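You operate a simulated robot arm through the tools that you are given. There is no shell and no other tool.

The job below is to be done with a simulated robot arm. You get a single attempt, and the scene is never put back.

## Task
Empty the small blue tray and brush the dust off the long tray's lip.
Fine: pull the long tray out; tip the small one into the waste hole; use the hand brush; small tray and brush back in their places; long tray slid in again; spill no dust on the counter. Set down upright: hand brush. Where these are worked on the way, their far stop is far enough and under half their travel is too little: long blue tray. What is to be rubbed or washed off counts as gone when no trace of it is left.

Only the result counts: the job must be done as asked and must still hold three seconds after the hand-in. Knocking over, shifting, dropping, spilling or breaking anything else fails it.

## Robot
A 7-joint arm with a three-finger gripper, fixed in place. Base frame: the origin is at the foot of the arm, x ahead of it, y to its left, z up. Units: m, degrees, N and s.
With the tool pointing down near the work surface it reaches from about 0.12 to 0.88 m from the base axis. Its first joint turns from -166.0 to 166.0 degrees. Payload 2.94 kg.
The TCP is the grasp point between the finger pads, 0.03 m short of the fingertips. In the tool frame z runs along the fingers and y along their closing line. Largest opening 0.132 m; the body of the gripper starts 0.107 m behind the TCP.
Orientation is told as [roll, pitch, yaw] about the base's x, y, z axes, in that order, counted from this pose: with the fingers straight down and closing along the base's y, the tool's x points along the base's -x, its y along +y and its z along -z.

## Interface
- The arm moves only by the tool apply_moves. Its arguments are lists of equal length, an entry for each row: "travel": the shift along the tool's x, y, z in cm, a list of three; "turn": the turn, a rotation vector about the tool's x, y, z in degrees, a list of three; "grip": the opening, from 0 (shut) to 1 (fully open). In form: {"travel": [[dx, dy, dz], ...], "turn": [[ax, ay, az], ...], "grip": [grip, ...]}. A call has 1 to 20 rows; each row shifts and turns the commanded pose from where the row before left it, along the tool's axes as they then stand. Rows are played at 5 a second. More than 0.05 m and 8.6 degrees between two rows, or a gripper value outside its range, and nothing of the call is played. A pose out of reach is approached as far as the arm can. The call stops where the force on the tool passes 90 N (or 10 N more than at its start, if that is more) or the arm is blocked; 0.2 s more then pass. The fingers move at their own pace and stop on an object; they squeeze with about 31 N. The grip force told is the motor's: it shows also when the fingers shut on nothing. Time passes only in rows, and 0.2 s behind the last, so rows that do not move let the fingers close. It gives the time, the measured TCP pose, the force on the tool (base axes), the opening and the grip force at its end, in the units of the frame above (readings bear some noise), with the torque about the TCP (base axes, N m) and any sound that the robot's microphone picked up.
- Cameras (640 x 400 px; columns grow to the right, rows downward): "scene" is fixed at [0.2195, -0.6489, 1.6466]; the picture's right is [0.78, -0.63, 0.00], its down [-0.40, -0.49, -0.78] and it looks along [0.49, 0.60, -0.63] (base axes); focal length 311 px, centre (320, 200). "wrist" rides on the gripper at [0.072, 0.003, -0.144] in the tool frame; the picture's right is [-0.04, 1.00, 0.00], its down [-0.88, -0.04, -0.48] and it looks along [-0.48, -0.02, 0.88] (tool axes); focal length 256 px, centre (320, 200). There is no depth. A picture from a camera that has moved, and an enlarged one, comes with that camera's place and axes in the base frame and with its lens.
- get_image(camera): a new picture of that camera. The clock stands still meanwhile.
- move_column(by): slides the trunk up (or, below 0, down) by that many m; the arm rides with it, the base frame stays. It gives what a move gives, with no picture.
- close_up(camera, box): a new picture of the part [left, top, right, bottom] of that camera's present view, enlarged. The clock stands still meanwhile.
- sign_off(): hands the job in; it is judged then, once.

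Nothing tells you positions but the pictures and the camera data. Unless the task says otherwise, let go and move clear before handing in.

The tools are called after "Call:" by a JSON object that holds its "name" and its "arguments". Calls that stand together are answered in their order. apply_moves: Moves the arm, as the interface text tells. Its arguments: {"type":"object","properties":{"travel":{"type":"array","items":{"type":"array","items":{"type":"number"}}},"turn":{"type":"array","items":{"type":"array","items":{"type":"number"}}},"grip":{"type":"array","items":{"type":"number"}}},"required":["travel","turn","grip"]} The other tools are called the same way: move_column (by) slides the trunk up or down; get_image (camera) takes a picture; close_up (camera, box) takes an enlarged picture of a part of a camera's view; sign_off () hands the job in.

At the start:

```text
clock: 0.0
eef_pos: [0.587, -0.0109, 1.2394]
ee_rot: [0.1, 0.0, -0.1]
ft_force: [-0.4, 0.0, 0.8]
torque: [-0.02, -0.03, -0.02]
width: 0.1317
grip_force: 0.1
trunk travel left (down, up): [-0.3, 0.24]
```

scene: 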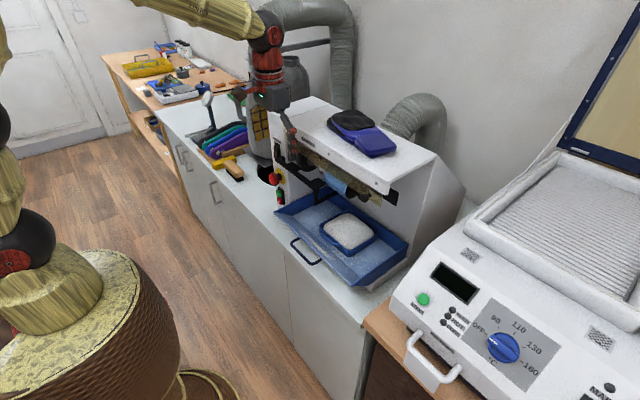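
wrist: 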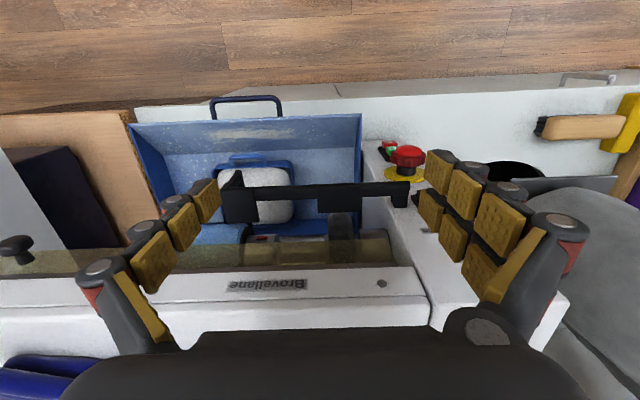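

I see a machine (grinder/polisher) with a long blue tray sticking out, a small blue tray with white dust in it, and a hand brush (yellow with wooden handle) to the left on the counter. I'll look closer before moving.

Call:
{"name": "close_up", "arguments": {"camera": "scene", "box": [240, 130, 440, 300]}}

Call:
{"name": "close_up", "arguments": {"camera": "scene", "box": [160, 80, 320, 220]}}

Call:
{"name": "close_up", "arguments": {"camera": "wrist", "box": [120, 80, 440, 280]}}

Call:
{"name": "close_up", "arguments": {"camera": "wrist", "box": [360, 60, 640, 235]}}

```text
2.35 times, centred on (340, 215) of scene
camera zoom: at [0.2195, -0.6489, 1.6466], right [0.78, -0.63, 0.0], down [-0.4, -0.49, -0.78], along [0.49, 0.6, -0.63], focal length 733 px, centre (273, 165)
```

zoom: 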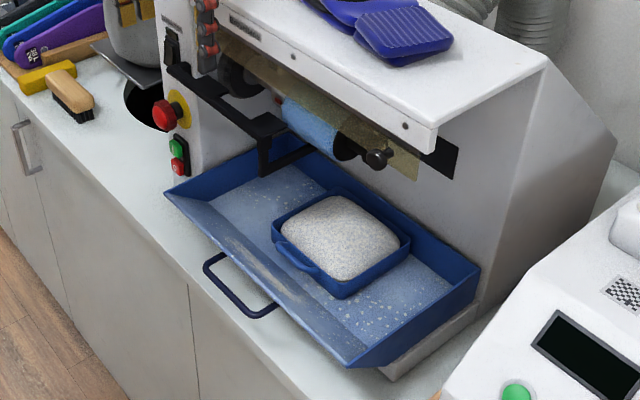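

```text
2.86 times, centred on (240, 150) of scene
camera zoom: at [0.2195, -0.6489, 1.6466], right [0.78, -0.63, 0.0], down [-0.4, -0.49, -0.78], along [0.49, 0.6, -0.63], focal length 890 px, centre (549, 343)
```

zoom: 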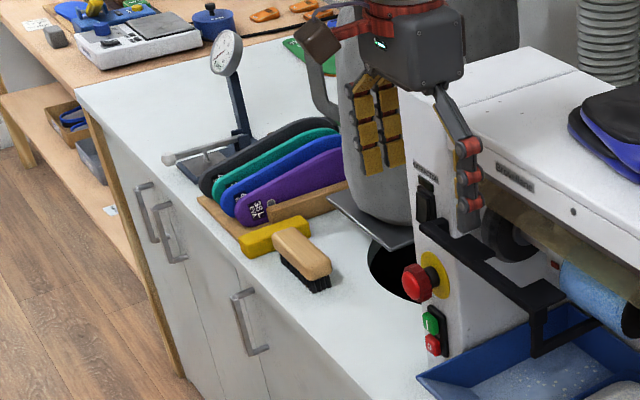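

```text
2.00 times, centred on (280, 180) of wrist
camera zoom: at [0.5159, -0.0087, 1.3837], right [0.04, 1.0, 0.0], down [0.88, -0.04, 0.48], along [0.48, -0.02, -0.88], focal length 512 px, centre (400, 240)
```

zoom: 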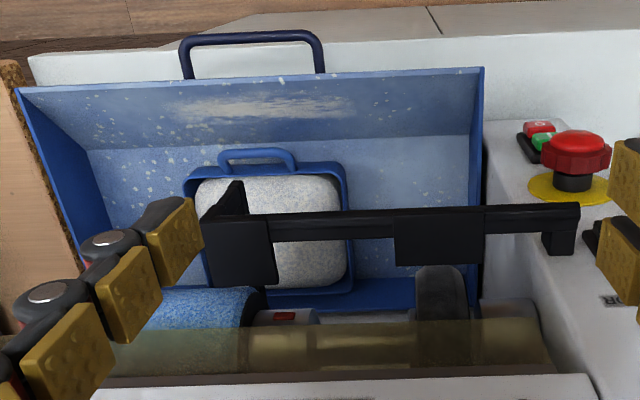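

```text
2.29 times, centred on (500, 148) of wrist
camera zoom: at [0.5159, -0.0087, 1.3837], right [0.04, 1.0, 0.0], down [0.88, -0.04, 0.48], along [0.48, -0.02, -0.88], focal length 585 px, centre (-91, 320)
```

zoom: 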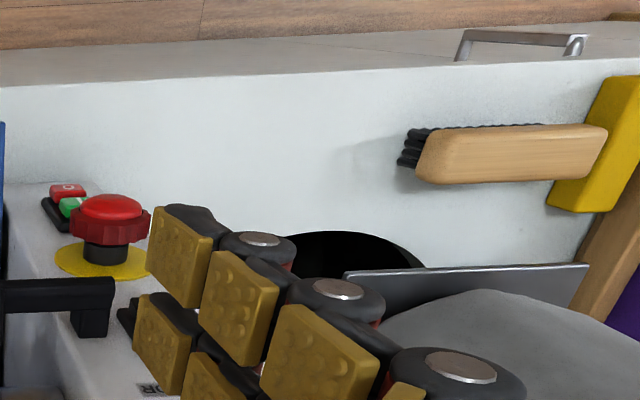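

The machine has a long blue tray (with lip and handle facing me) holding the small dust tray; brush, waste hole and bench are to the left (+y). I'll back the hand away to get clear wrist views for triangulation.

Call:
{"name": "apply_moves", "arguments": {"travel": [[4, 0, -2], [4, 0, -2], [4, 0, -2], [4, 0, 0], [0, 0, 0]], "turn": [[0, 0, 0], [0, 0, 0], [0, 0, 0], [0, 0, 0], [0, 0, 0]], "grip": [1, 1, 1, 1, 1]}}

Call:
{"name": "get_image", "arguments": {"camera": "wrist"}}

Call:
{"name": "get_image", "arguments": {"camera": "scene"}}

```text
clock: 1.2
eef_pos: [0.4272, -0.0114, 1.2989]
ee_rot: [0.1, 0.2, 0.1]
ft_force: [0.5, -0.5, 0.4]
torque: [-0.02, 0.03, -0.01]
width: 0.1317
grip_force: 0.0
trunk travel left (down, up): [-0.3, 0.24]
```

```text
taken
camera wrist: at [0.3565, -0.0084, 1.4429], right [0.04, 1.0, 0.0], down [0.88, -0.04, 0.47], along [0.47, -0.02, -0.88], focal length 256 px, centre (320, 200)
```

wrist: 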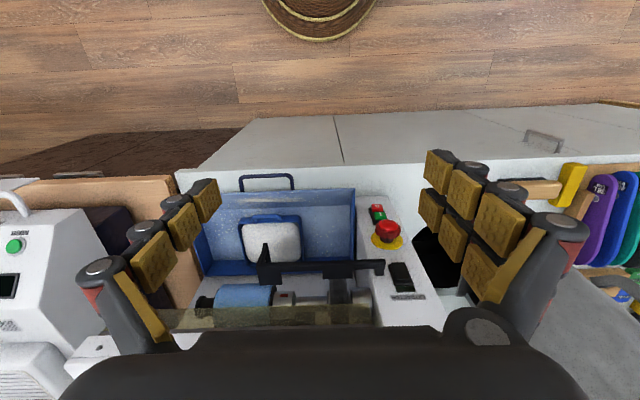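

```text
taken
```

scene: 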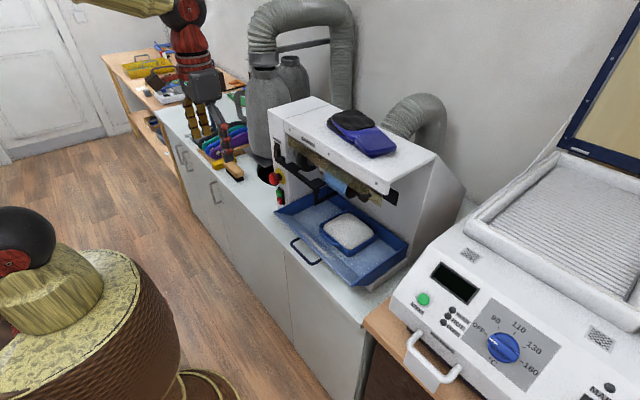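

The machine, tray, red button, hole and brush are visible; now I zoom in for precise measurements from this pose.

Call:
{"name": "close_up", "arguments": {"camera": "wrist", "box": [180, 160, 420, 310]}}

Call:
{"name": "close_up", "arguments": {"camera": "scene", "box": [270, 180, 420, 290]}}

Call:
{"name": "close_up", "arguments": {"camera": "scene", "box": [180, 110, 300, 210]}}

```text
2.67 times, centred on (300, 235) of wrist
camera zoom: at [0.3565, -0.0084, 1.4429], right [0.04, 1.0, 0.0], down [0.88, -0.04, 0.47], along [0.47, -0.02, -0.88], focal length 683 px, centre (373, 107)
```

zoom: 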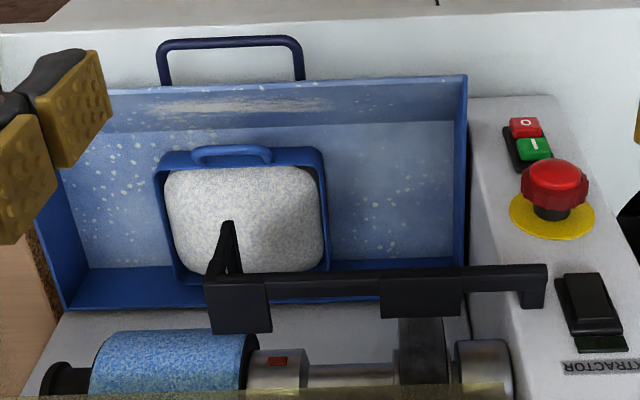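

```text
3.64 times, centred on (345, 235) of scene
camera zoom: at [0.2195, -0.6489, 1.6466], right [0.78, -0.63, 0.0], down [-0.4, -0.49, -0.78], along [0.49, 0.6, -0.63], focal length 1132 px, centre (229, 73)
```

zoom: 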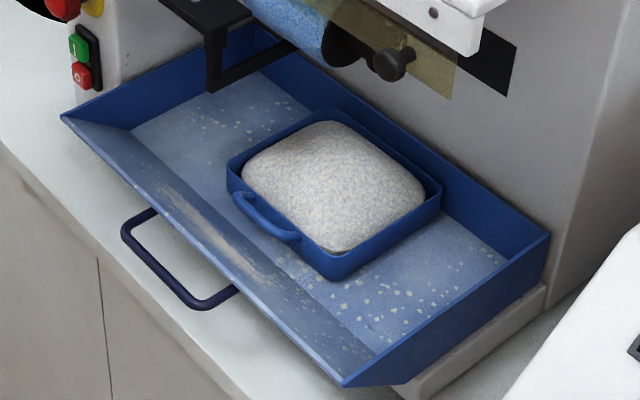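

```text
4.00 times, centred on (240, 160) of scene
camera zoom: at [0.2195, -0.6489, 1.6466], right [0.78, -0.63, 0.0], down [-0.4, -0.49, -0.78], along [0.49, 0.6, -0.63], focal length 1246 px, centre (640, 360)
```

zoom: 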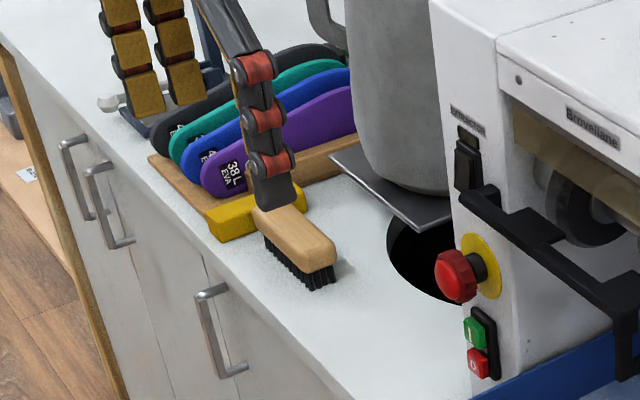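

Measured so far: long tray lip front edge at about x 0.59, z 0.96, y −0.32…0.055; its handle bar at about x 0.566, y −0.18…−0.08, z 0.935. Next I move the wrist camera left to look at the brush and the waste hole.

Call:
{"name": "apply_moves", "arguments": {"travel": [[0, 4.5, 0], [0, 4.5, 0], [0, 4.5, 0], [0, 4.5, 0], [0, 4.5, 0], [0, 4.5, 0], [0, 4.5, 0], [0, 0, 0]], "turn": [[0, 0, 0], [0, 0, 0], [0, 0, 0], [0, 0, 0], [0, 0, 0], [0, 0, 0], [0, 0, 0], [0, 0, 0]], "grip": [1, 1, 1, 1, 1, 1, 1, 1]}}

Call:
{"name": "get_image", "arguments": {"camera": "wrist"}}

Call:
{"name": "close_up", "arguments": {"camera": "wrist", "box": [200, 140, 440, 290]}}

Call:
{"name": "close_up", "arguments": {"camera": "scene", "box": [180, 100, 300, 200]}}

```text
clock: 3.0
eef_pos: [0.4271, 0.3021, 1.3014]
ee_rot: [0.0, 0.0, -0.1]
ft_force: [0.4, 0.0, 0.4]
torque: [-0.02, -0.03, -0.01]
width: 0.1322
grip_force: 0.1
trunk travel left (down, up): [-0.3, 0.24]
```

```text
taken
camera wrist: at [0.3551, 0.3064, 1.4452], right [0.04, 1.0, 0.0], down [0.88, -0.04, 0.48], along [0.48, -0.02, -0.88], focal length 256 px, centre (320, 200)
```

wrist: 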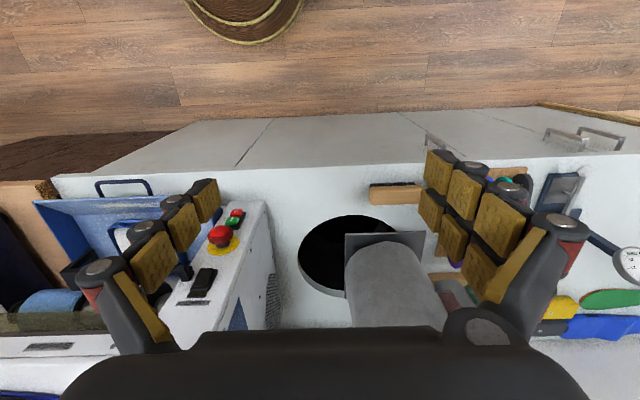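

```text
2.67 times, centred on (320, 215) of wrist
camera zoom: at [0.3551, 0.3064, 1.4452], right [0.04, 1.0, 0.0], down [0.88, -0.04, 0.48], along [0.48, -0.02, -0.88], focal length 683 px, centre (320, 160)
```

zoom: 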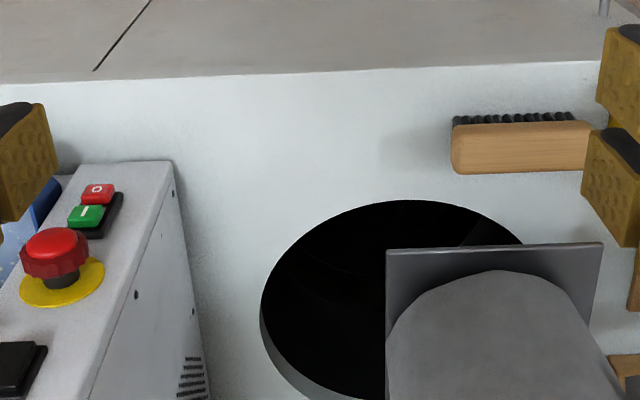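

```text
4.00 times, centred on (240, 150) of scene
camera zoom: at [0.2195, -0.6489, 1.6466], right [0.78, -0.63, 0.0], down [-0.4, -0.49, -0.78], along [0.49, 0.6, -0.63], focal length 1246 px, centre (640, 400)
```

zoom: 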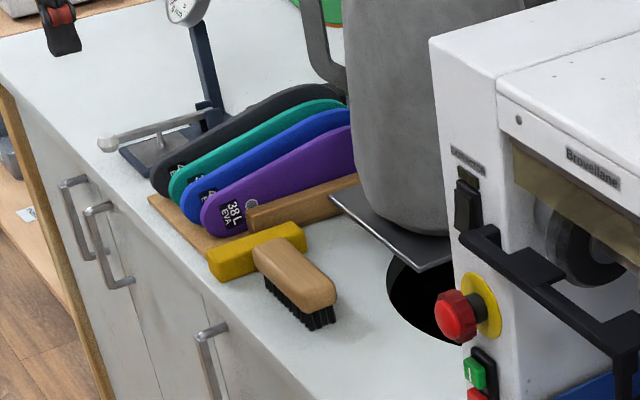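

The brush stands bristles-down with its handle end against a yellow block at about (0.62, 0.42); the hole's open part is around (0.74, 0.30), partly covered by a raised plate. I move the hand closer for a better look at both.

Call:
{"name": "apply_moves", "arguments": {"travel": [[-4, 0, 2], [-3, 0, 3], [0, 0, 4], [0, 0, 0]], "turn": [[0, 0, 0], [0, 0, 0], [0, 0, 0], [0, 0, 0]], "grip": [1, 1, 1, 1]}}

Call:
{"name": "get_image", "arguments": {"camera": "wrist"}}

Call:
{"name": "close_up", "arguments": {"camera": "wrist", "box": [200, 130, 440, 280]}}

Call:
{"name": "close_up", "arguments": {"camera": "scene", "box": [195, 130, 305, 210]}}

```text
clock: 4.0
eef_pos: [0.4985, 0.3035, 1.2109]
ee_rot: [0.1, 0.0, 0.0]
ft_force: [0.2, 0.3, 1.1]
torque: [-0.02, -0.03, -0.02]
width: 0.1318
grip_force: 0.1
trunk travel left (down, up): [-0.3, 0.24]
```

```text
taken
camera wrist: at [0.4263, 0.3063, 1.3549], right [0.04, 1.0, 0.0], down [0.88, -0.04, 0.48], along [0.48, -0.02, -0.88], focal length 256 px, centre (320, 200)
```

wrist: 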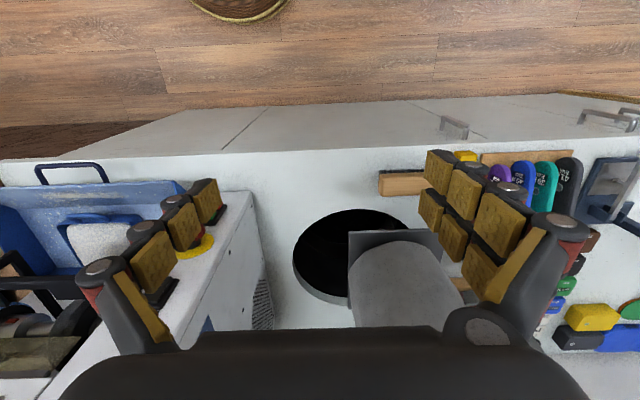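

```text
2.67 times, centred on (320, 205) of wrist
camera zoom: at [0.4263, 0.3063, 1.3549], right [0.04, 1.0, 0.0], down [0.88, -0.04, 0.48], along [0.48, -0.02, -0.88], focal length 683 px, centre (320, 187)
```

zoom: 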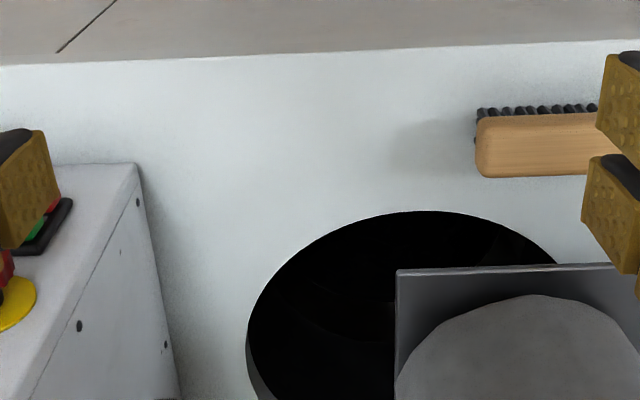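

```text
5.00 times, centred on (250, 170) of scene
camera zoom: at [0.2195, -0.6489, 1.6466], right [0.78, -0.63, 0.0], down [-0.4, -0.49, -0.78], along [0.49, 0.6, -0.63], focal length 1557 px, centre (670, 350)
```

zoom: 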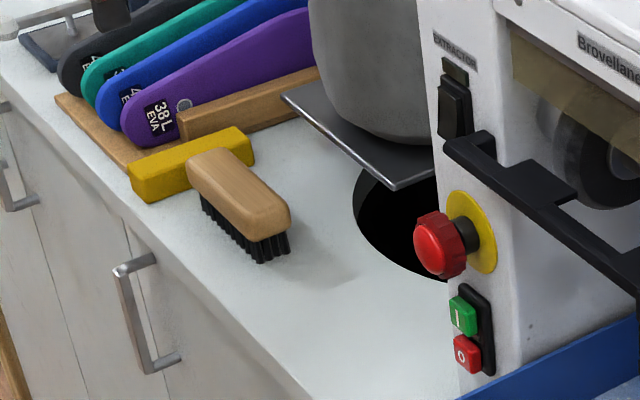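

The counter top works out at z≈0.855, the hole is centred near (0.87, 0.385) with radius ≈0.145 and a plate covers its far-left part, so pouring should happen around (0.80, 0.30). First I go to the long tray's handle and turn the hand so that the fingers close along x.

Call:
{"name": "apply_moves", "arguments": {"travel": [[0, -4.8, 0], [0, -4.8, 0], [0, -4.8, 0], [0, -4.8, 0], [0, -4.8, 0], [0, -4.8, 0], [0, -4.8, 0], [0, -4.8, 0], [0, -4.8, 0], [0, 0, 0], [0, 0, 0]], "turn": [[0, 0, -8.2], [0, 0, 8.2], [0, 0, 0], [0, 0, 0], [0, 0, 0], [0, 0, 0], [0, 0, 0], [0, 0, 0], [0, 0, 0], [0, 0, 0], [0, 0, 0]], "grip": [1, 1, 1, 1, 1, 1, 1, 1, 1, 1, 1]}}

Call:
{"name": "apply_moves", "arguments": {"travel": [[0, 0, 0], [0, 0, 0], [0, 0, 0], [0, 0, 0], [0, 0, 0], [0, 0, 0], [0, 0, 0], [0, 0, 0], [0, 0, 0], [0, 0, 0], [0, 0, 0], [0, 0, 0]], "turn": [[0, 0, -8.2], [0, 0, -8.2], [0, 0, -8.2], [0, 0, -8.2], [0, 0, -8.2], [0, 0, -8.2], [0, 0, -8.2], [0, 0, -8.2], [0, 0, -8.2], [0, 0, -8.2], [0, 0, -8.0], [0, 0, 0]], "grip": [1, 1, 1, 1, 1, 1, 1, 1, 1, 1, 1, 1]}}

Call:
{"name": "get_image", "arguments": {"camera": "wrist"}}

Call:
{"name": "get_image", "arguments": {"camera": "scene"}}

```text
clock: 6.4
eef_pos: [0.505, -0.1299, 1.2062]
ee_rot: [0.0, 0.0, 0.0]
ft_force: [-0.2, 0.5, 1.1]
torque: [-0.01, -0.04, 0.03]
width: 0.1318
grip_force: 0.0
trunk travel left (down, up): [-0.3, 0.24]
```

```text
clock: 9.0
eef_pos: [0.5052, -0.1284, 1.2104]
ee_rot: [0.0, 0.0, 90.2]
ft_force: [-0.9, 0.2, 0.4]
torque: [0.01, 0.02, 0.01]
width: 0.132
grip_force: 0.1
trunk travel left (down, up): [-0.3, 0.24]
```

```text
taken
camera wrist: at [0.5026, -0.2003, 1.3539], right [-1.0, 0.04, 0.0], down [0.04, 0.88, 0.48], along [0.02, 0.48, -0.88], focal length 256 px, centre (320, 200)
```

wrist: 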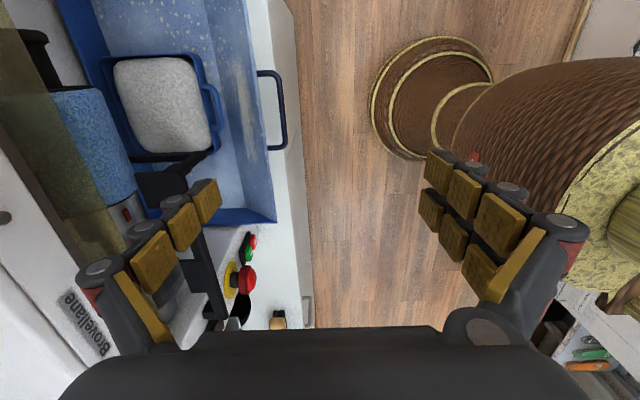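

```text
taken
```

scene: 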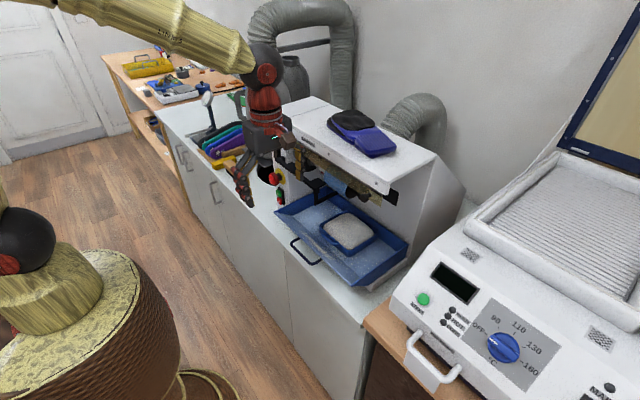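

The hand is now turned with the fingers closing along x, and the wrist camera sees the handle loop and the small tray from above. I zoom in to measure them.

Call:
{"name": "close_up", "arguments": {"camera": "wrist", "box": [80, 0, 320, 150]}}

Call:
{"name": "close_up", "arguments": {"camera": "wrist", "box": [200, 50, 320, 125]}}

Call:
{"name": "close_up", "arguments": {"camera": "scene", "box": [280, 210, 380, 280]}}

```text
2.67 times, centred on (200, 75) of wrist
camera zoom: at [0.5026, -0.2003, 1.3539], right [-1.0, 0.04, 0.0], down [0.04, 0.88, 0.48], along [0.02, 0.48, -0.88], focal length 683 px, centre (640, 533)
```

zoom: 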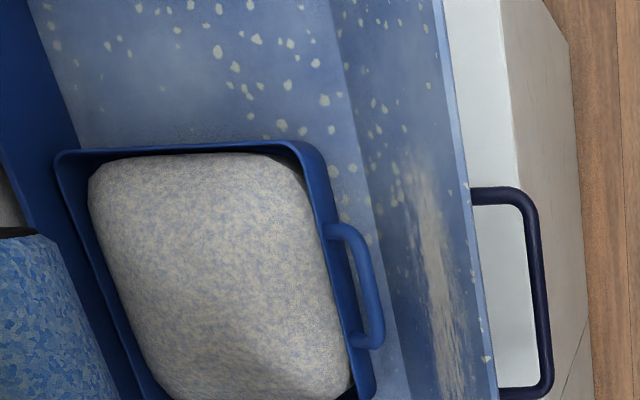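

```text
5.33 times, centred on (260, 88) of wrist
camera zoom: at [0.5026, -0.2003, 1.3539], right [-1.0, 0.04, 0.0], down [0.04, 0.88, 0.48], along [0.02, 0.48, -0.88], focal length 1365 px, centre (640, 800)
```

zoom: 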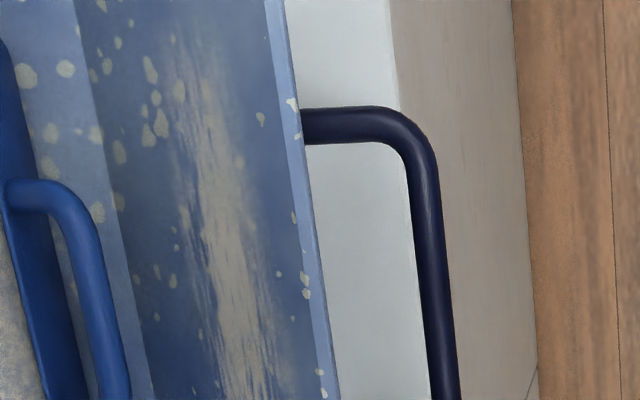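

```text
5.71 times, centred on (330, 245) of scene
camera zoom: at [0.2195, -0.6489, 1.6466], right [0.78, -0.63, 0.0], down [-0.4, -0.49, -0.78], along [0.49, 0.6, -0.63], focal length 1779 px, centre (263, -57)
```

zoom: 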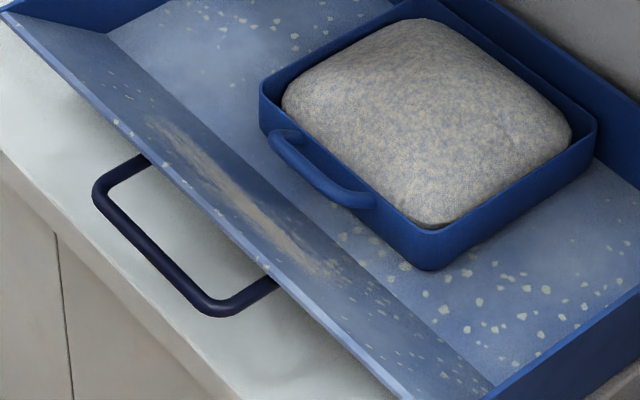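

Handle bar centre is at x≈0.565, z≈0.935 with a 2.1 cm gap behind it to the lip. I narrow the fingers to ~2.2 cm and come down over the bar, stopping short to check.

Call:
{"name": "apply_moves", "arguments": {"travel": [[0, -3, 0], [0, -3, 0], [0, 0, 4], [0, 0, 4], [0, 0, 4], [0, 0, 4], [0, 0, 3], [0, 0, 0], [0, 0, 0]], "turn": [[0, 0, 0], [0, 0, 0], [0, 0, 0], [0, 0, 0], [0, 0, 0], [0, 0, 0], [0, 0, 0], [0, 0, 0], [0, 0, 0]], "grip": [0.17, 0.17, 0.17, 0.17, 0.17, 0.17, 0.17, 0.17, 0.17]}}

Call:
{"name": "get_image", "arguments": {"camera": "wrist"}}

Call:
{"name": "close_up", "arguments": {"camera": "scene", "box": [240, 170, 400, 280]}}

```text
clock: 11.0
eef_pos: [0.5647, -0.1289, 1.021]
ee_rot: [-0.1, -0.1, 90.0]
ft_force: [-1.1, -0.7, 0.1]
torque: [0.02, 0.03, -0.03]
width: 0.0224
grip_force: 0.1
trunk travel left (down, up): [-0.3, 0.24]
```

```text
taken
camera wrist: at [0.5613, -0.2002, 1.164], right [-1.0, 0.04, 0.0], down [0.04, 0.88, 0.48], along [0.02, 0.48, -0.88], focal length 256 px, centre (320, 200)
```

wrist: 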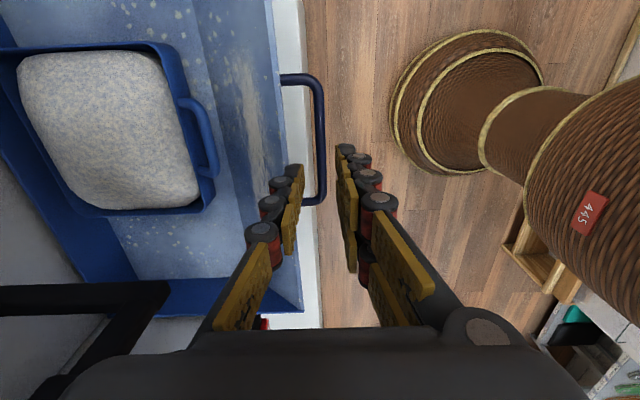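

```text
3.64 times, centred on (320, 225) of scene
camera zoom: at [0.2195, -0.6489, 1.6466], right [0.78, -0.63, 0.0], down [-0.4, -0.49, -0.78], along [0.49, 0.6, -0.63], focal length 1132 px, centre (320, 109)
```

zoom: 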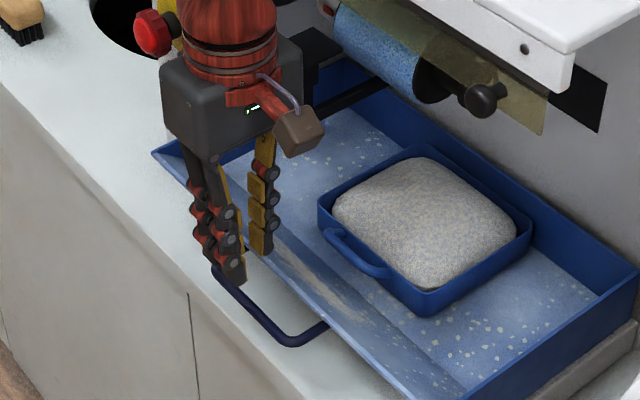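

The fingers straddle the bar line nicely. I lower them to bar height.

Call:
{"name": "apply_moves", "arguments": {"travel": [[0, 0, 3], [0, 0, 3], [0, 0, 2.6], [0, 0, 0]], "turn": [[0, 0, 0], [0, 0, 0], [0, 0, 0], [0, 0, 0]], "grip": [0.17, 0.17, 0.17, 0.17]}}

Call:
{"name": "get_image", "arguments": {"camera": "wrist"}}

Call:
{"name": "close_up", "arguments": {"camera": "scene", "box": [250, 190, 370, 280]}}

```text
clock: 12.0
eef_pos: [0.5632, -0.13, 0.9341]
ee_rot: [0.1, 0.0, 90.0]
ft_force: [-7.5, 0.9, -1.6]
torque: [-0.01, -0.14, 0.02]
width: 0.0192
grip_force: 0.0
trunk travel left (down, up): [-0.3, 0.24]
```

```text
taken
camera wrist: at [0.5602, -0.2012, 1.078], right [-1.0, 0.04, 0.0], down [0.04, 0.88, 0.48], along [0.02, 0.48, -0.88], focal length 256 px, centre (320, 200)
```

wrist: 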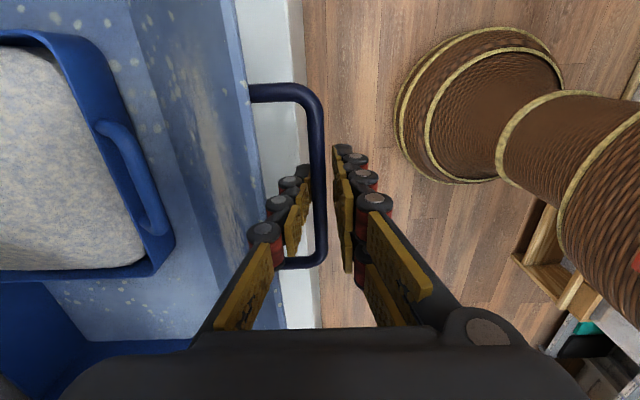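

```text
4.44 times, centred on (310, 235) of scene
camera zoom: at [0.2195, -0.6489, 1.6466], right [0.78, -0.63, 0.0], down [-0.4, -0.49, -0.78], along [0.49, 0.6, -0.63], focal length 1384 px, centre (364, 44)
```

zoom: 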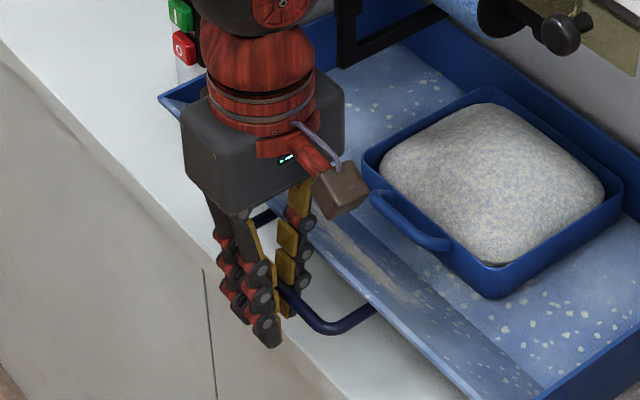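

The bar is between the fingers, with a light touch of the rear finger on the lip. I close the grip on the bar.

Call:
{"name": "apply_moves", "arguments": {"travel": [[0, 0.3, 0], [0, 0, 0], [0, 0, 0], [0, 0, 0]], "turn": [[0, 0, 0], [0, 0, 0], [0, 0, 0], [0, 0, 0]], "grip": [0, 0, 0, 0]}}

```text
clock: 13.0
eef_pos: [0.562, -0.1299, 0.9355]
ee_rot: [-0.1, 0.1, 90.0]
ft_force: [2.9, -3.6, 7.8]
torque: [-0.41, -0.01, 0.61]
width: 0.0075
grip_force: 34.6
trunk travel left (down, up): [-0.3, 0.24]
```

Bar gripped (7.5 mm). Now I pull the tray out slowly in the −x direction.

Call:
{"name": "apply_moves", "arguments": {"travel": [[0, 1.2, 0], [0, 1.2, 0], [0, 1.2, 0], [0, 1.2, 0], [0, 0, 0]], "turn": [[0, 0, 0], [0, 0, 0], [0, 0, 0], [0, 0, 0], [0, 0, 0]], "grip": [0, 0, 0, 0, 0]}}

Call:
{"name": "get_image", "arguments": {"camera": "scene"}}

```text
clock: 14.2
eef_pos: [0.5142, -0.1302, 0.9354]
ee_rot: [-0.1, 0.1, 89.9]
ft_force: [0.6, -13.2, 9.2]
torque: [-0.1, -0.02, 0.65]
width: 0.0073
grip_force: 34.5
trunk travel left (down, up): [-0.3, 0.24]
```

```text
taken
```

scene: 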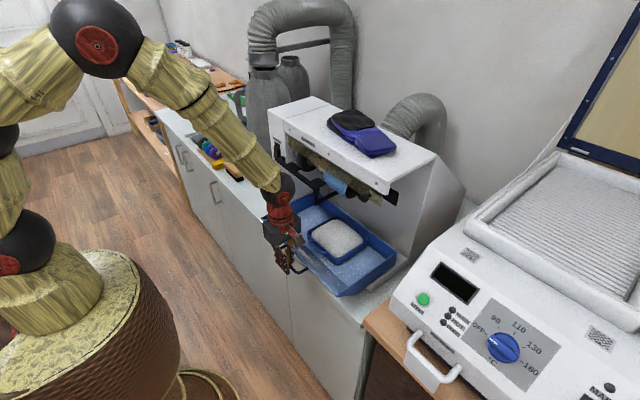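

The tray follows the hand (≈5 cm out). I keep pulling in small steps until the stop.

Call:
{"name": "apply_moves", "arguments": {"travel": [[0, 1.2, 0], [0, 1.2, 0], [0, 1.2, 0], [0, 1.2, 0], [0, 0, 0]], "turn": [[0, 0, 0], [0, 0, 0], [0, 0, 0], [0, 0, 0], [0, 0, 0]], "grip": [0, 0, 0, 0, 0]}}

Call:
{"name": "close_up", "arguments": {"camera": "scene", "box": [230, 170, 430, 310]}}

```text
clock: 15.4
eef_pos: [0.4647, -0.1279, 0.9341]
ee_rot: [-0.2, -0.1, 90.0]
ft_force: [1.3, -19.4, 24.5]
torque: [-0.04, -0.05, 0.65]
width: 0.0076
grip_force: 34.2
trunk travel left (down, up): [-0.3, 0.24]
```

```text
2.86 times, centred on (330, 240) of scene
camera zoom: at [0.2195, -0.6489, 1.6466], right [0.78, -0.63, 0.0], down [-0.4, -0.49, -0.78], along [0.49, 0.6, -0.63], focal length 890 px, centre (291, 86)
```

zoom: 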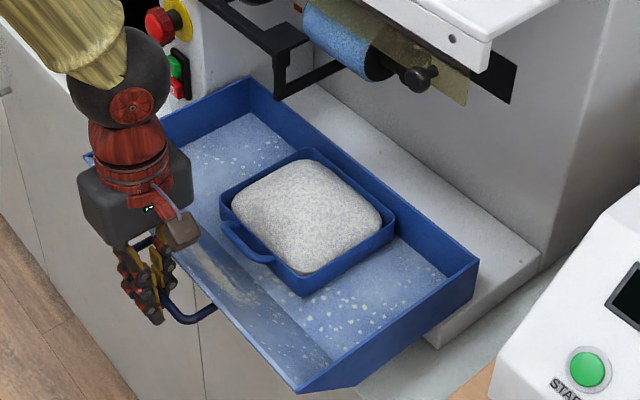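

The tray is ~10 cm out and still sliding; side and vertical forces are building up a little, so I relieve them and continue.

Call:
{"name": "apply_moves", "arguments": {"travel": [[0.15, 0, -0.2], [0.1, 1.0, -0.1], [0, 1.0, 0], [0, 0, 0]], "turn": [[0, 0, 0], [0, 0, 0], [0, 0, 0], [0, 0, 0]], "grip": [0, 0, 0, 0]}}

```text
clock: 16.4
eef_pos: [0.4431, -0.1278, 0.9337]
ee_rot: [0.3, -0.2, 90.0]
ft_force: [-1.1, 14.1, -11.4]
torque: [0.66, 0.03, 0.58]
width: 0.0073
grip_force: 34.6
trunk travel left (down, up): [-0.3, 0.24]
```

Forces are moderate again; tray is about 12 cm out. I pull on.

Call:
{"name": "apply_moves", "arguments": {"travel": [[0, 1.0, 0.1], [0, 1.0, 0], [0, 1.0, 0], [0, 0, 0]], "turn": [[0, 0, 0], [0, 0, 0], [0, 0, 0], [0, 0, 0]], "grip": [0, 0, 0, 0]}}

Call:
{"name": "close_up", "arguments": {"camera": "scene", "box": [220, 170, 420, 310]}}

```text
clock: 17.4
eef_pos: [0.4238, -0.131, 0.9367]
ee_rot: [-0.4, 0.3, 90.0]
ft_force: [36.9, 23.3, -11.4]
torque: [-0.18, 0.22, 0.48]
width: 0.0077
grip_force: 34.5
trunk travel left (down, up): [-0.3, 0.24]
```

```text
2.86 times, centred on (320, 240) of scene
camera zoom: at [0.2195, -0.6489, 1.6466], right [0.78, -0.63, 0.0], down [-0.4, -0.49, -0.78], along [0.49, 0.6, -0.63], focal length 890 px, centre (320, 86)
```

zoom: 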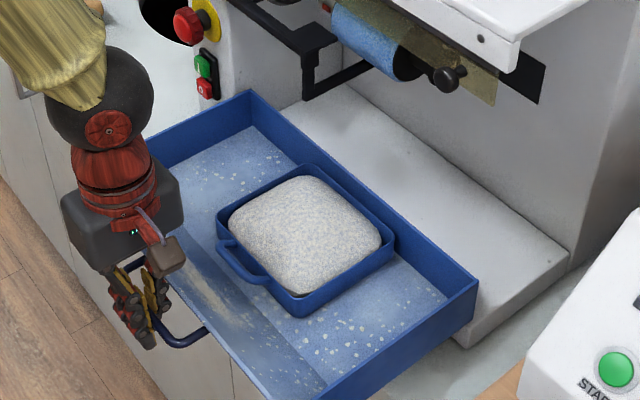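

The tray hit its far stop (≈14 cm out, 37 N). I relax the pull, open slightly and lift off the bar.

Call:
{"name": "apply_moves", "arguments": {"travel": [[0, -0.6, 0], [0, -0.3, 0], [0, 0, 0], [0, 0, 0], [0, 0, 0], [0, 0, 0]], "turn": [[0, 0, 0], [0, 0, 0], [0, 0, 0], [0, 0, 0], [0, 0, 0], [0, 0, 0]], "grip": [0, 0, 0.14, 0.14, 0.14, 0.14]}}

```text
clock: 18.8
eef_pos: [0.4256, -0.1325, 0.9359]
ee_rot: [-0.1, 0.0, 89.8]
ft_force: [0.1, 0.0, -0.2]
torque: [0.0, 0.01, 0.0]
width: 0.0182
grip_force: 0.0
trunk travel left (down, up): [-0.3, 0.24]
```

Free of the bar with no contact force. I raise the hand and move over the small tray to inspect it.

Call:
{"name": "apply_moves", "arguments": {"travel": [[0, 0, -3], [0, 0, -4], [0, 0, -5], [0, 0, -5], [0, 0, -5], [0, 0, -4], [0, 0, 0]], "turn": [[0, 0, 0], [0, 0, 0], [0, 0, 0], [0, 0, 0], [0, 0, 0], [0, 0, 0], [0, 0, 0]], "grip": [0.14, 0.14, 0.14, 0.14, 0.14, 0.14, 0.14]}}

Call:
{"name": "get_image", "arguments": {"camera": "wrist"}}

Call:
{"name": "close_up", "arguments": {"camera": "scene", "box": [240, 180, 400, 310]}}

Call:
{"name": "close_up", "arguments": {"camera": "wrist", "box": [60, 0, 320, 170]}}

```text
clock: 20.4
eef_pos: [0.4249, -0.1322, 1.1947]
ee_rot: [0.0, 0.0, 89.9]
ft_force: [-0.9, 0.0, 0.2]
torque: [-0.01, -0.04, 0.01]
width: 0.0183
grip_force: 0.0
trunk travel left (down, up): [-0.3, 0.24]
```

```text
taken
camera wrist: at [0.4226, -0.2031, 1.3387], right [-1.0, 0.04, 0.0], down [0.04, 0.88, 0.48], along [0.02, 0.48, -0.88], focal length 256 px, centre (320, 200)
```

wrist: 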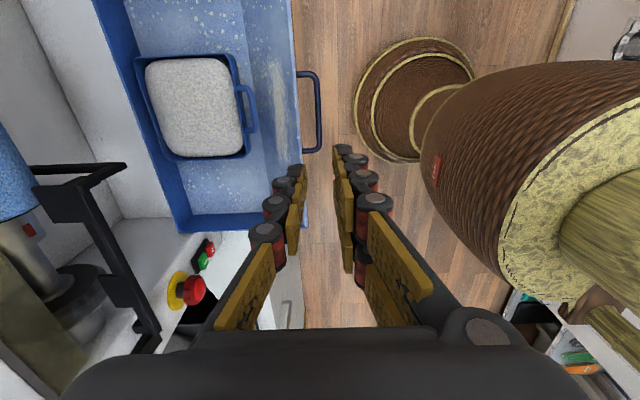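

```text
3.08 times, centred on (320, 245) of scene
camera zoom: at [0.2195, -0.6489, 1.6466], right [0.78, -0.63, 0.0], down [-0.4, -0.49, -0.78], along [0.49, 0.6, -0.63], focal length 958 px, centre (320, 62)
```

zoom: 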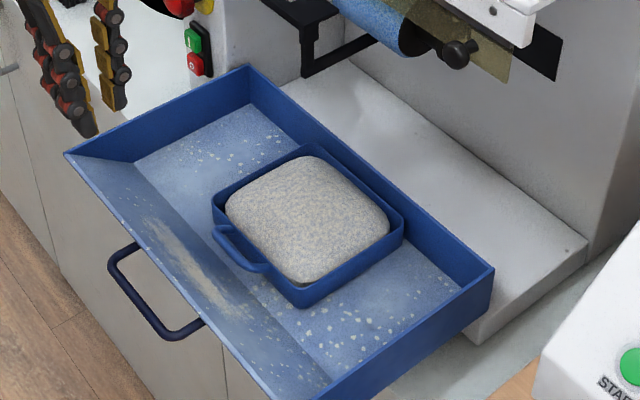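

```text
2.35 times, centred on (190, 85) of wrist
camera zoom: at [0.4226, -0.2031, 1.3387], right [-1.0, 0.04, 0.0], down [0.04, 0.88, 0.48], along [0.02, 0.48, -0.88], focal length 602 px, centre (626, 471)
```

zoom: 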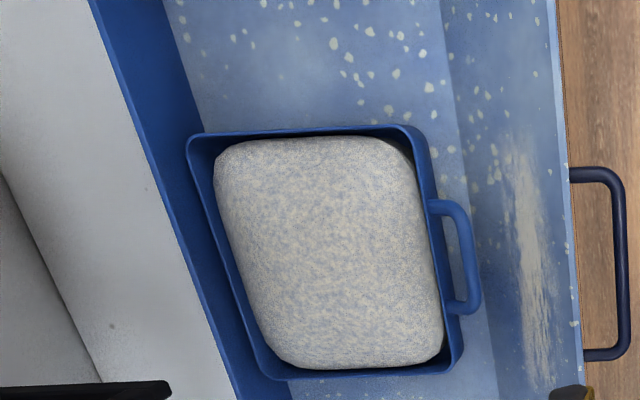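

The long tray is out; the small tray measures about 13 × 13.5 cm, rim at z≈0.956, with a loop handle on its front side near (0.523, −0.146). I move over that handle for a close look before choosing the grasp.

Call:
{"name": "apply_moves", "arguments": {"travel": [[0.5, -4, 1], [0.5, -4, 3], [0.5, -2, 3], [0, 0, 4], [0, 0, 0]], "turn": [[0, 0, 0], [0, 0, 0], [0, 0, 0], [0, 0, 0], [0, 0, 0]], "grip": [0.35, 0.35, 0.35, 0.35, 0.35]}}

Call:
{"name": "get_image", "arguments": {"camera": "wrist"}}

Call:
{"name": "close_up", "arguments": {"camera": "wrist", "box": [180, 50, 380, 175]}}

Call:
{"name": "close_up", "arguments": {"camera": "scene", "box": [260, 200, 350, 260]}}

```text
refused: row 2 steps farther than a row can; nothing moved
```

```text
taken
camera wrist: at [0.4226, -0.2031, 1.3387], right [-1.0, 0.04, 0.0], down [0.04, 0.88, 0.48], along [0.02, 0.48, -0.88], focal length 256 px, centre (320, 200)
```

wrist: 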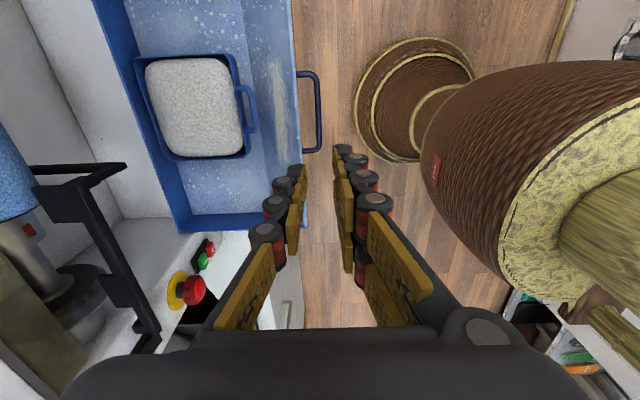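

```text
3.20 times, centred on (280, 112) of wrist
camera zoom: at [0.4226, -0.2031, 1.3387], right [-1.0, 0.04, 0.0], down [0.04, 0.88, 0.48], along [0.02, 0.48, -0.88], focal length 819 px, centre (448, 480)
```

zoom: 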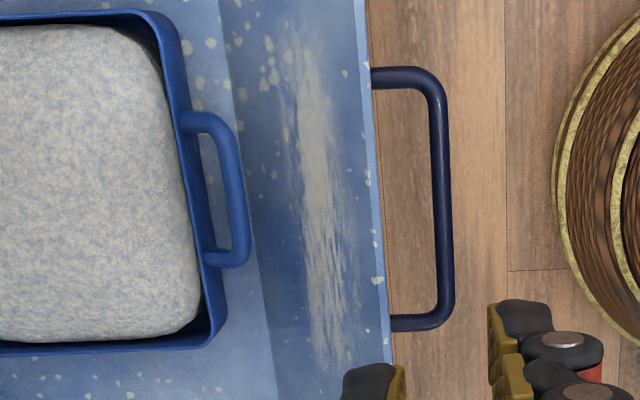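

```text
6.67 times, centred on (305, 230) of scene
camera zoom: at [0.2195, -0.6489, 1.6466], right [0.78, -0.63, 0.0], down [-0.4, -0.49, -0.78], along [0.49, 0.6, -0.63], focal length 2076 px, centre (420, 0)
```

zoom: 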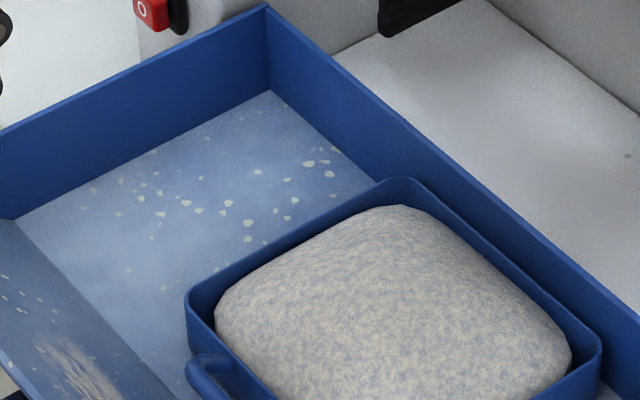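

The loop's inner gap (~9 mm) is too small for a finger, so I plan to grip the loop across its outside (closing along y) with the fingers right next to the tray's front wall. I turn the hand back to yaw 0 and move above the loop.

Call:
{"name": "apply_moves", "arguments": {"travel": [[0, 0, 0], [0, 0, 0], [0, 0, 0], [0, 0, 0], [0, 0, 0], [0, 0, 0], [0, 0, 0], [0, 0, 0], [0, 0, 0], [0, 0, 0], [0, 0, 0], [-4, 0, 0], [-3, -0.7, 0], [0, -0.7, 3], [0, 0, 3], [0, 0, 0]], "turn": [[0, 0, 8.2], [0, 0, 8.2], [0, 0, 8.2], [0, 0, 8.2], [0, 0, 8.2], [0, 0, 8.2], [0, 0, 8.2], [0, 0, 8.2], [0, 0, 8.2], [0, 0, 8.2], [0, 0, 7.9], [0, 0, 0], [0, 0, 0], [0, 0, 0], [0, 0, 0], [0, 0, 0]], "grip": [0.75, 0.75, 0.75, 0.75, 0.75, 0.75, 0.75, 0.75, 0.75, 0.75, 0.75, 0.75, 0.75, 0.75, 0.75, 0.75]}}

Call:
{"name": "get_image", "arguments": {"camera": "wrist"}}

Call:
{"name": "close_up", "arguments": {"camera": "wrist", "box": [220, 80, 400, 200]}}

Call:
{"name": "close_up", "arguments": {"camera": "scene", "box": [260, 210, 350, 270]}}

```text
clock: 23.8
eef_pos: [0.4938, -0.1463, 1.1349]
ee_rot: [0.0, 0.1, -0.1]
ft_force: [0.4, 0.6, 0.7]
torque: [0.0, 0.0, -0.02]
width: 0.0989
grip_force: 0.2
trunk travel left (down, up): [-0.3, 0.24]
```

```text
taken
camera wrist: at [0.4217, -0.1422, 1.2777], right [0.04, 1.0, 0.0], down [0.88, -0.04, 0.48], along [0.48, -0.02, -0.88], focal length 256 px, centre (320, 200)
```

wrist: 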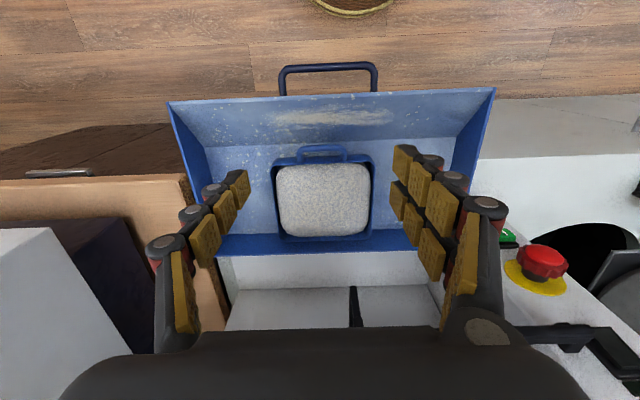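

```text
3.33 times, centred on (310, 140) of wrist
camera zoom: at [0.4217, -0.1422, 1.2777], right [0.04, 1.0, 0.0], down [0.88, -0.04, 0.48], along [0.48, -0.02, -0.88], focal length 853 px, centre (353, 400)
```

zoom: 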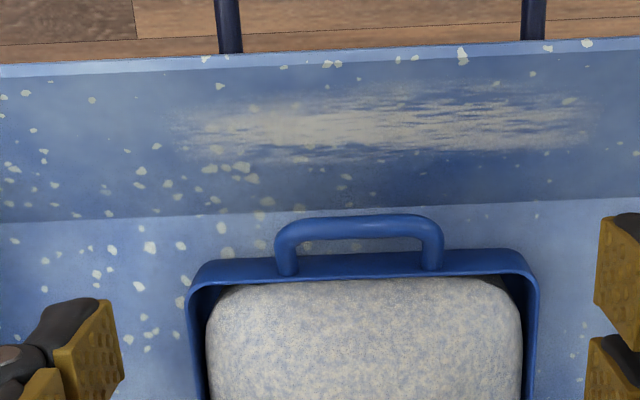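

```text
6.67 times, centred on (305, 240) of scene
camera zoom: at [0.2195, -0.6489, 1.6466], right [0.78, -0.63, 0.0], down [-0.4, -0.49, -0.78], along [0.49, 0.6, -0.63], focal length 2076 px, centre (420, -67)
```

zoom: 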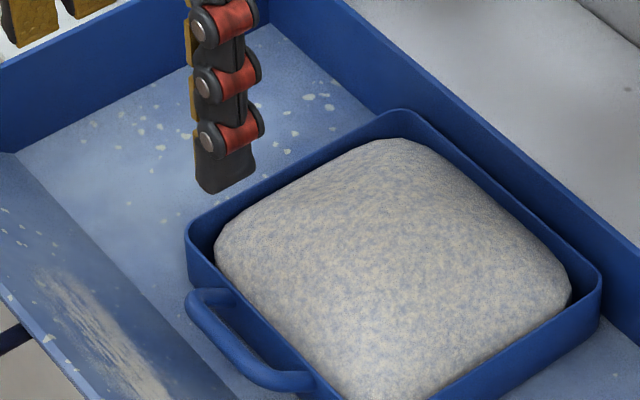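

The loop spans y −0.179…−0.109, bar at x≈0.525, z≈0.939; tray front wall at x≈0.540. I line up at x 0.530, y −0.144 and descend to just above it.

Call:
{"name": "apply_moves", "arguments": {"travel": [[-3.6, 0.2, 0], [0, 0, 4], [0, 0, 4], [0, 0, 4], [0, 0, 2], [0, 0, 0]], "turn": [[0, 0, 0], [0, 0, 0], [0, 0, 0], [0, 0, 0], [0, 0, 0], [0, 0, 0]], "grip": [0.75, 0.75, 0.75, 0.75, 0.75, 0.75]}}

Call:
{"name": "get_image", "arguments": {"camera": "wrist"}}

Call:
{"name": "close_up", "arguments": {"camera": "scene", "box": [255, 200, 355, 270]}}

```text
clock: 25.2
eef_pos: [0.5319, -0.1442, 0.994]
ee_rot: [0.0, 0.0, 0.1]
ft_force: [-0.1, -0.4, 0.1]
torque: [-0.01, 0.0, -0.02]
width: 0.0991
grip_force: 0.1
trunk travel left (down, up): [-0.3, 0.24]
```

```text
taken
camera wrist: at [0.4596, -0.1404, 1.1382], right [0.04, 1.0, 0.0], down [0.88, -0.04, 0.48], along [0.48, -0.02, -0.88], focal length 256 px, centre (320, 200)
```

wrist: 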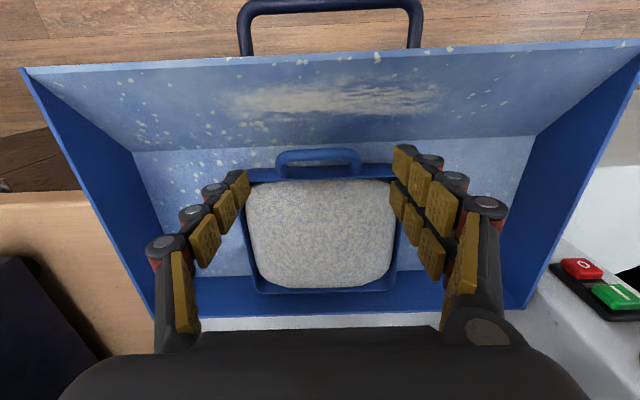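

```text
5.71 times, centred on (305, 235) of scene
camera zoom: at [0.2195, -0.6489, 1.6466], right [0.78, -0.63, 0.0], down [-0.4, -0.49, -0.78], along [0.49, 0.6, -0.63], focal length 1779 px, centre (406, 0)
```

zoom: 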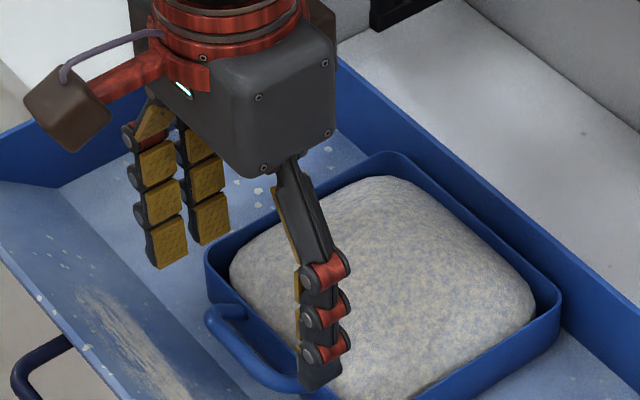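

The fingers flank the loop on both sides. I descend slowly, watching for contact.

Call:
{"name": "apply_moves", "arguments": {"travel": [[0, 0, 0.8], [0, 0, 0.8], [0, 0, 0.4], [0, 0, 0]], "turn": [[0, 0, 0], [0, 0, 0], [0, 0, 0], [0, 0, 0]], "grip": [0.75, 0.75, 0.75, 0.75]}}

Call:
{"name": "apply_moves", "arguments": {"travel": [[0, 0, 0.5], [0, 0, 0.5], [0, 0, 0]], "turn": [[0, 0, 0], [0, 0, 0], [0, 0, 0]], "grip": [0.75, 0.75, 0.75]}}

Call:
{"name": "get_image", "arguments": {"camera": "wrist"}}

Call:
{"name": "close_up", "arguments": {"camera": "scene", "box": [255, 200, 355, 270]}}

```text
clock: 26.2
eef_pos: [0.5314, -0.1427, 0.9762]
ee_rot: [0.0, 0.0, 0.1]
ft_force: [-1.0, 0.6, -0.1]
torque: [-0.02, 0.0, -0.04]
width: 0.0992
grip_force: 0.0
trunk travel left (down, up): [-0.3, 0.24]
```

```text
clock: 27.0
eef_pos: [0.5315, -0.1433, 0.9661]
ee_rot: [-0.1, 0.0, 0.2]
ft_force: [0.6, 1.0, -0.3]
torque: [0.01, 0.0, 0.01]
width: 0.0989
grip_force: 0.1
trunk travel left (down, up): [-0.3, 0.24]
```

```text
taken
camera wrist: at [0.4599, -0.1401, 1.1096], right [0.04, 1.0, 0.0], down [0.88, -0.04, 0.48], along [0.48, -0.02, -0.88], focal length 256 px, centre (320, 200)
```

wrist: 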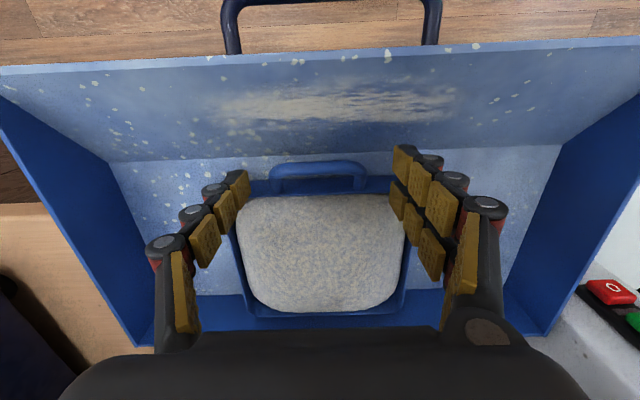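

```text
5.71 times, centred on (305, 235) of scene
camera zoom: at [0.2195, -0.6489, 1.6466], right [0.78, -0.63, 0.0], down [-0.4, -0.49, -0.78], along [0.49, 0.6, -0.63], focal length 1779 px, centre (406, 0)
```

zoom: 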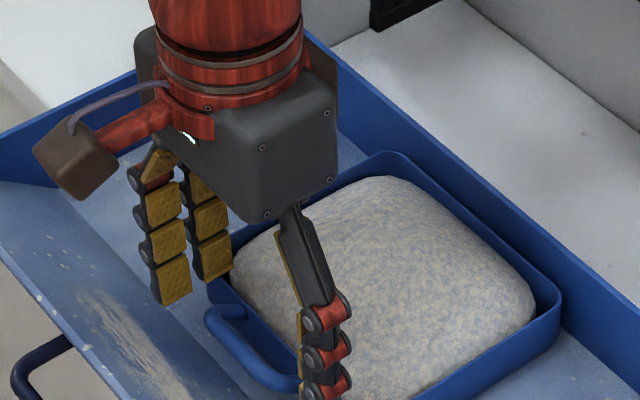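

No contact so far; the fingertips are at z≈0.936 beside the loop. A little lower, then close.

Call:
{"name": "apply_moves", "arguments": {"travel": [[0, 0, 0.4], [0, 0, 0.2], [0, 0, 0]], "turn": [[0, 0, 0], [0, 0, 0], [0, 0, 0]], "grip": [0.75, 0.75, 0.75]}}

Call:
{"name": "apply_moves", "arguments": {"travel": [[0, 0, 0], [0, 0, 0], [0, 0, 0], [0, 0, 0], [0, 0, 0]], "turn": [[0, 0, 0], [0, 0, 0], [0, 0, 0], [0, 0, 0], [0, 0, 0]], "grip": [0.45, 0.4, 0.4, 0.4, 0.4]}}

Call:
{"name": "get_image", "arguments": {"camera": "wrist"}}

```text
clock: 27.8
eef_pos: [0.5307, -0.1432, 0.9607]
ee_rot: [-0.1, -0.1, 0.1]
ft_force: [0.6, 2.5, 12.2]
torque: [0.68, -0.18, 0.04]
width: 0.1069
grip_force: 5.1
trunk travel left (down, up): [-0.3, 0.24]
```

```text
clock: 29.0
eef_pos: [0.5315, -0.1429, 0.9618]
ee_rot: [-0.1, -0.2, 0.0]
ft_force: [0.7, 6.7, 44.0]
torque: [2.24, -0.62, 0.17]
width: 0.0918
grip_force: 30.8
trunk travel left (down, up): [-0.3, 0.24]
```

```text
taken
camera wrist: at [0.4587, -0.139, 1.1063], right [0.04, 1.0, 0.0], down [0.88, -0.04, 0.48], along [0.48, -0.02, -0.88], focal length 256 px, centre (320, 200)
```

wrist: 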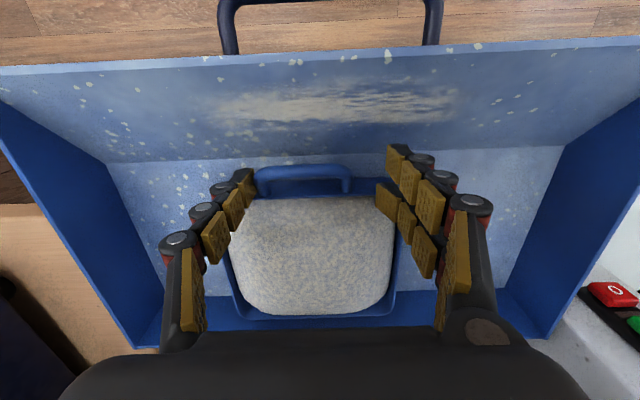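

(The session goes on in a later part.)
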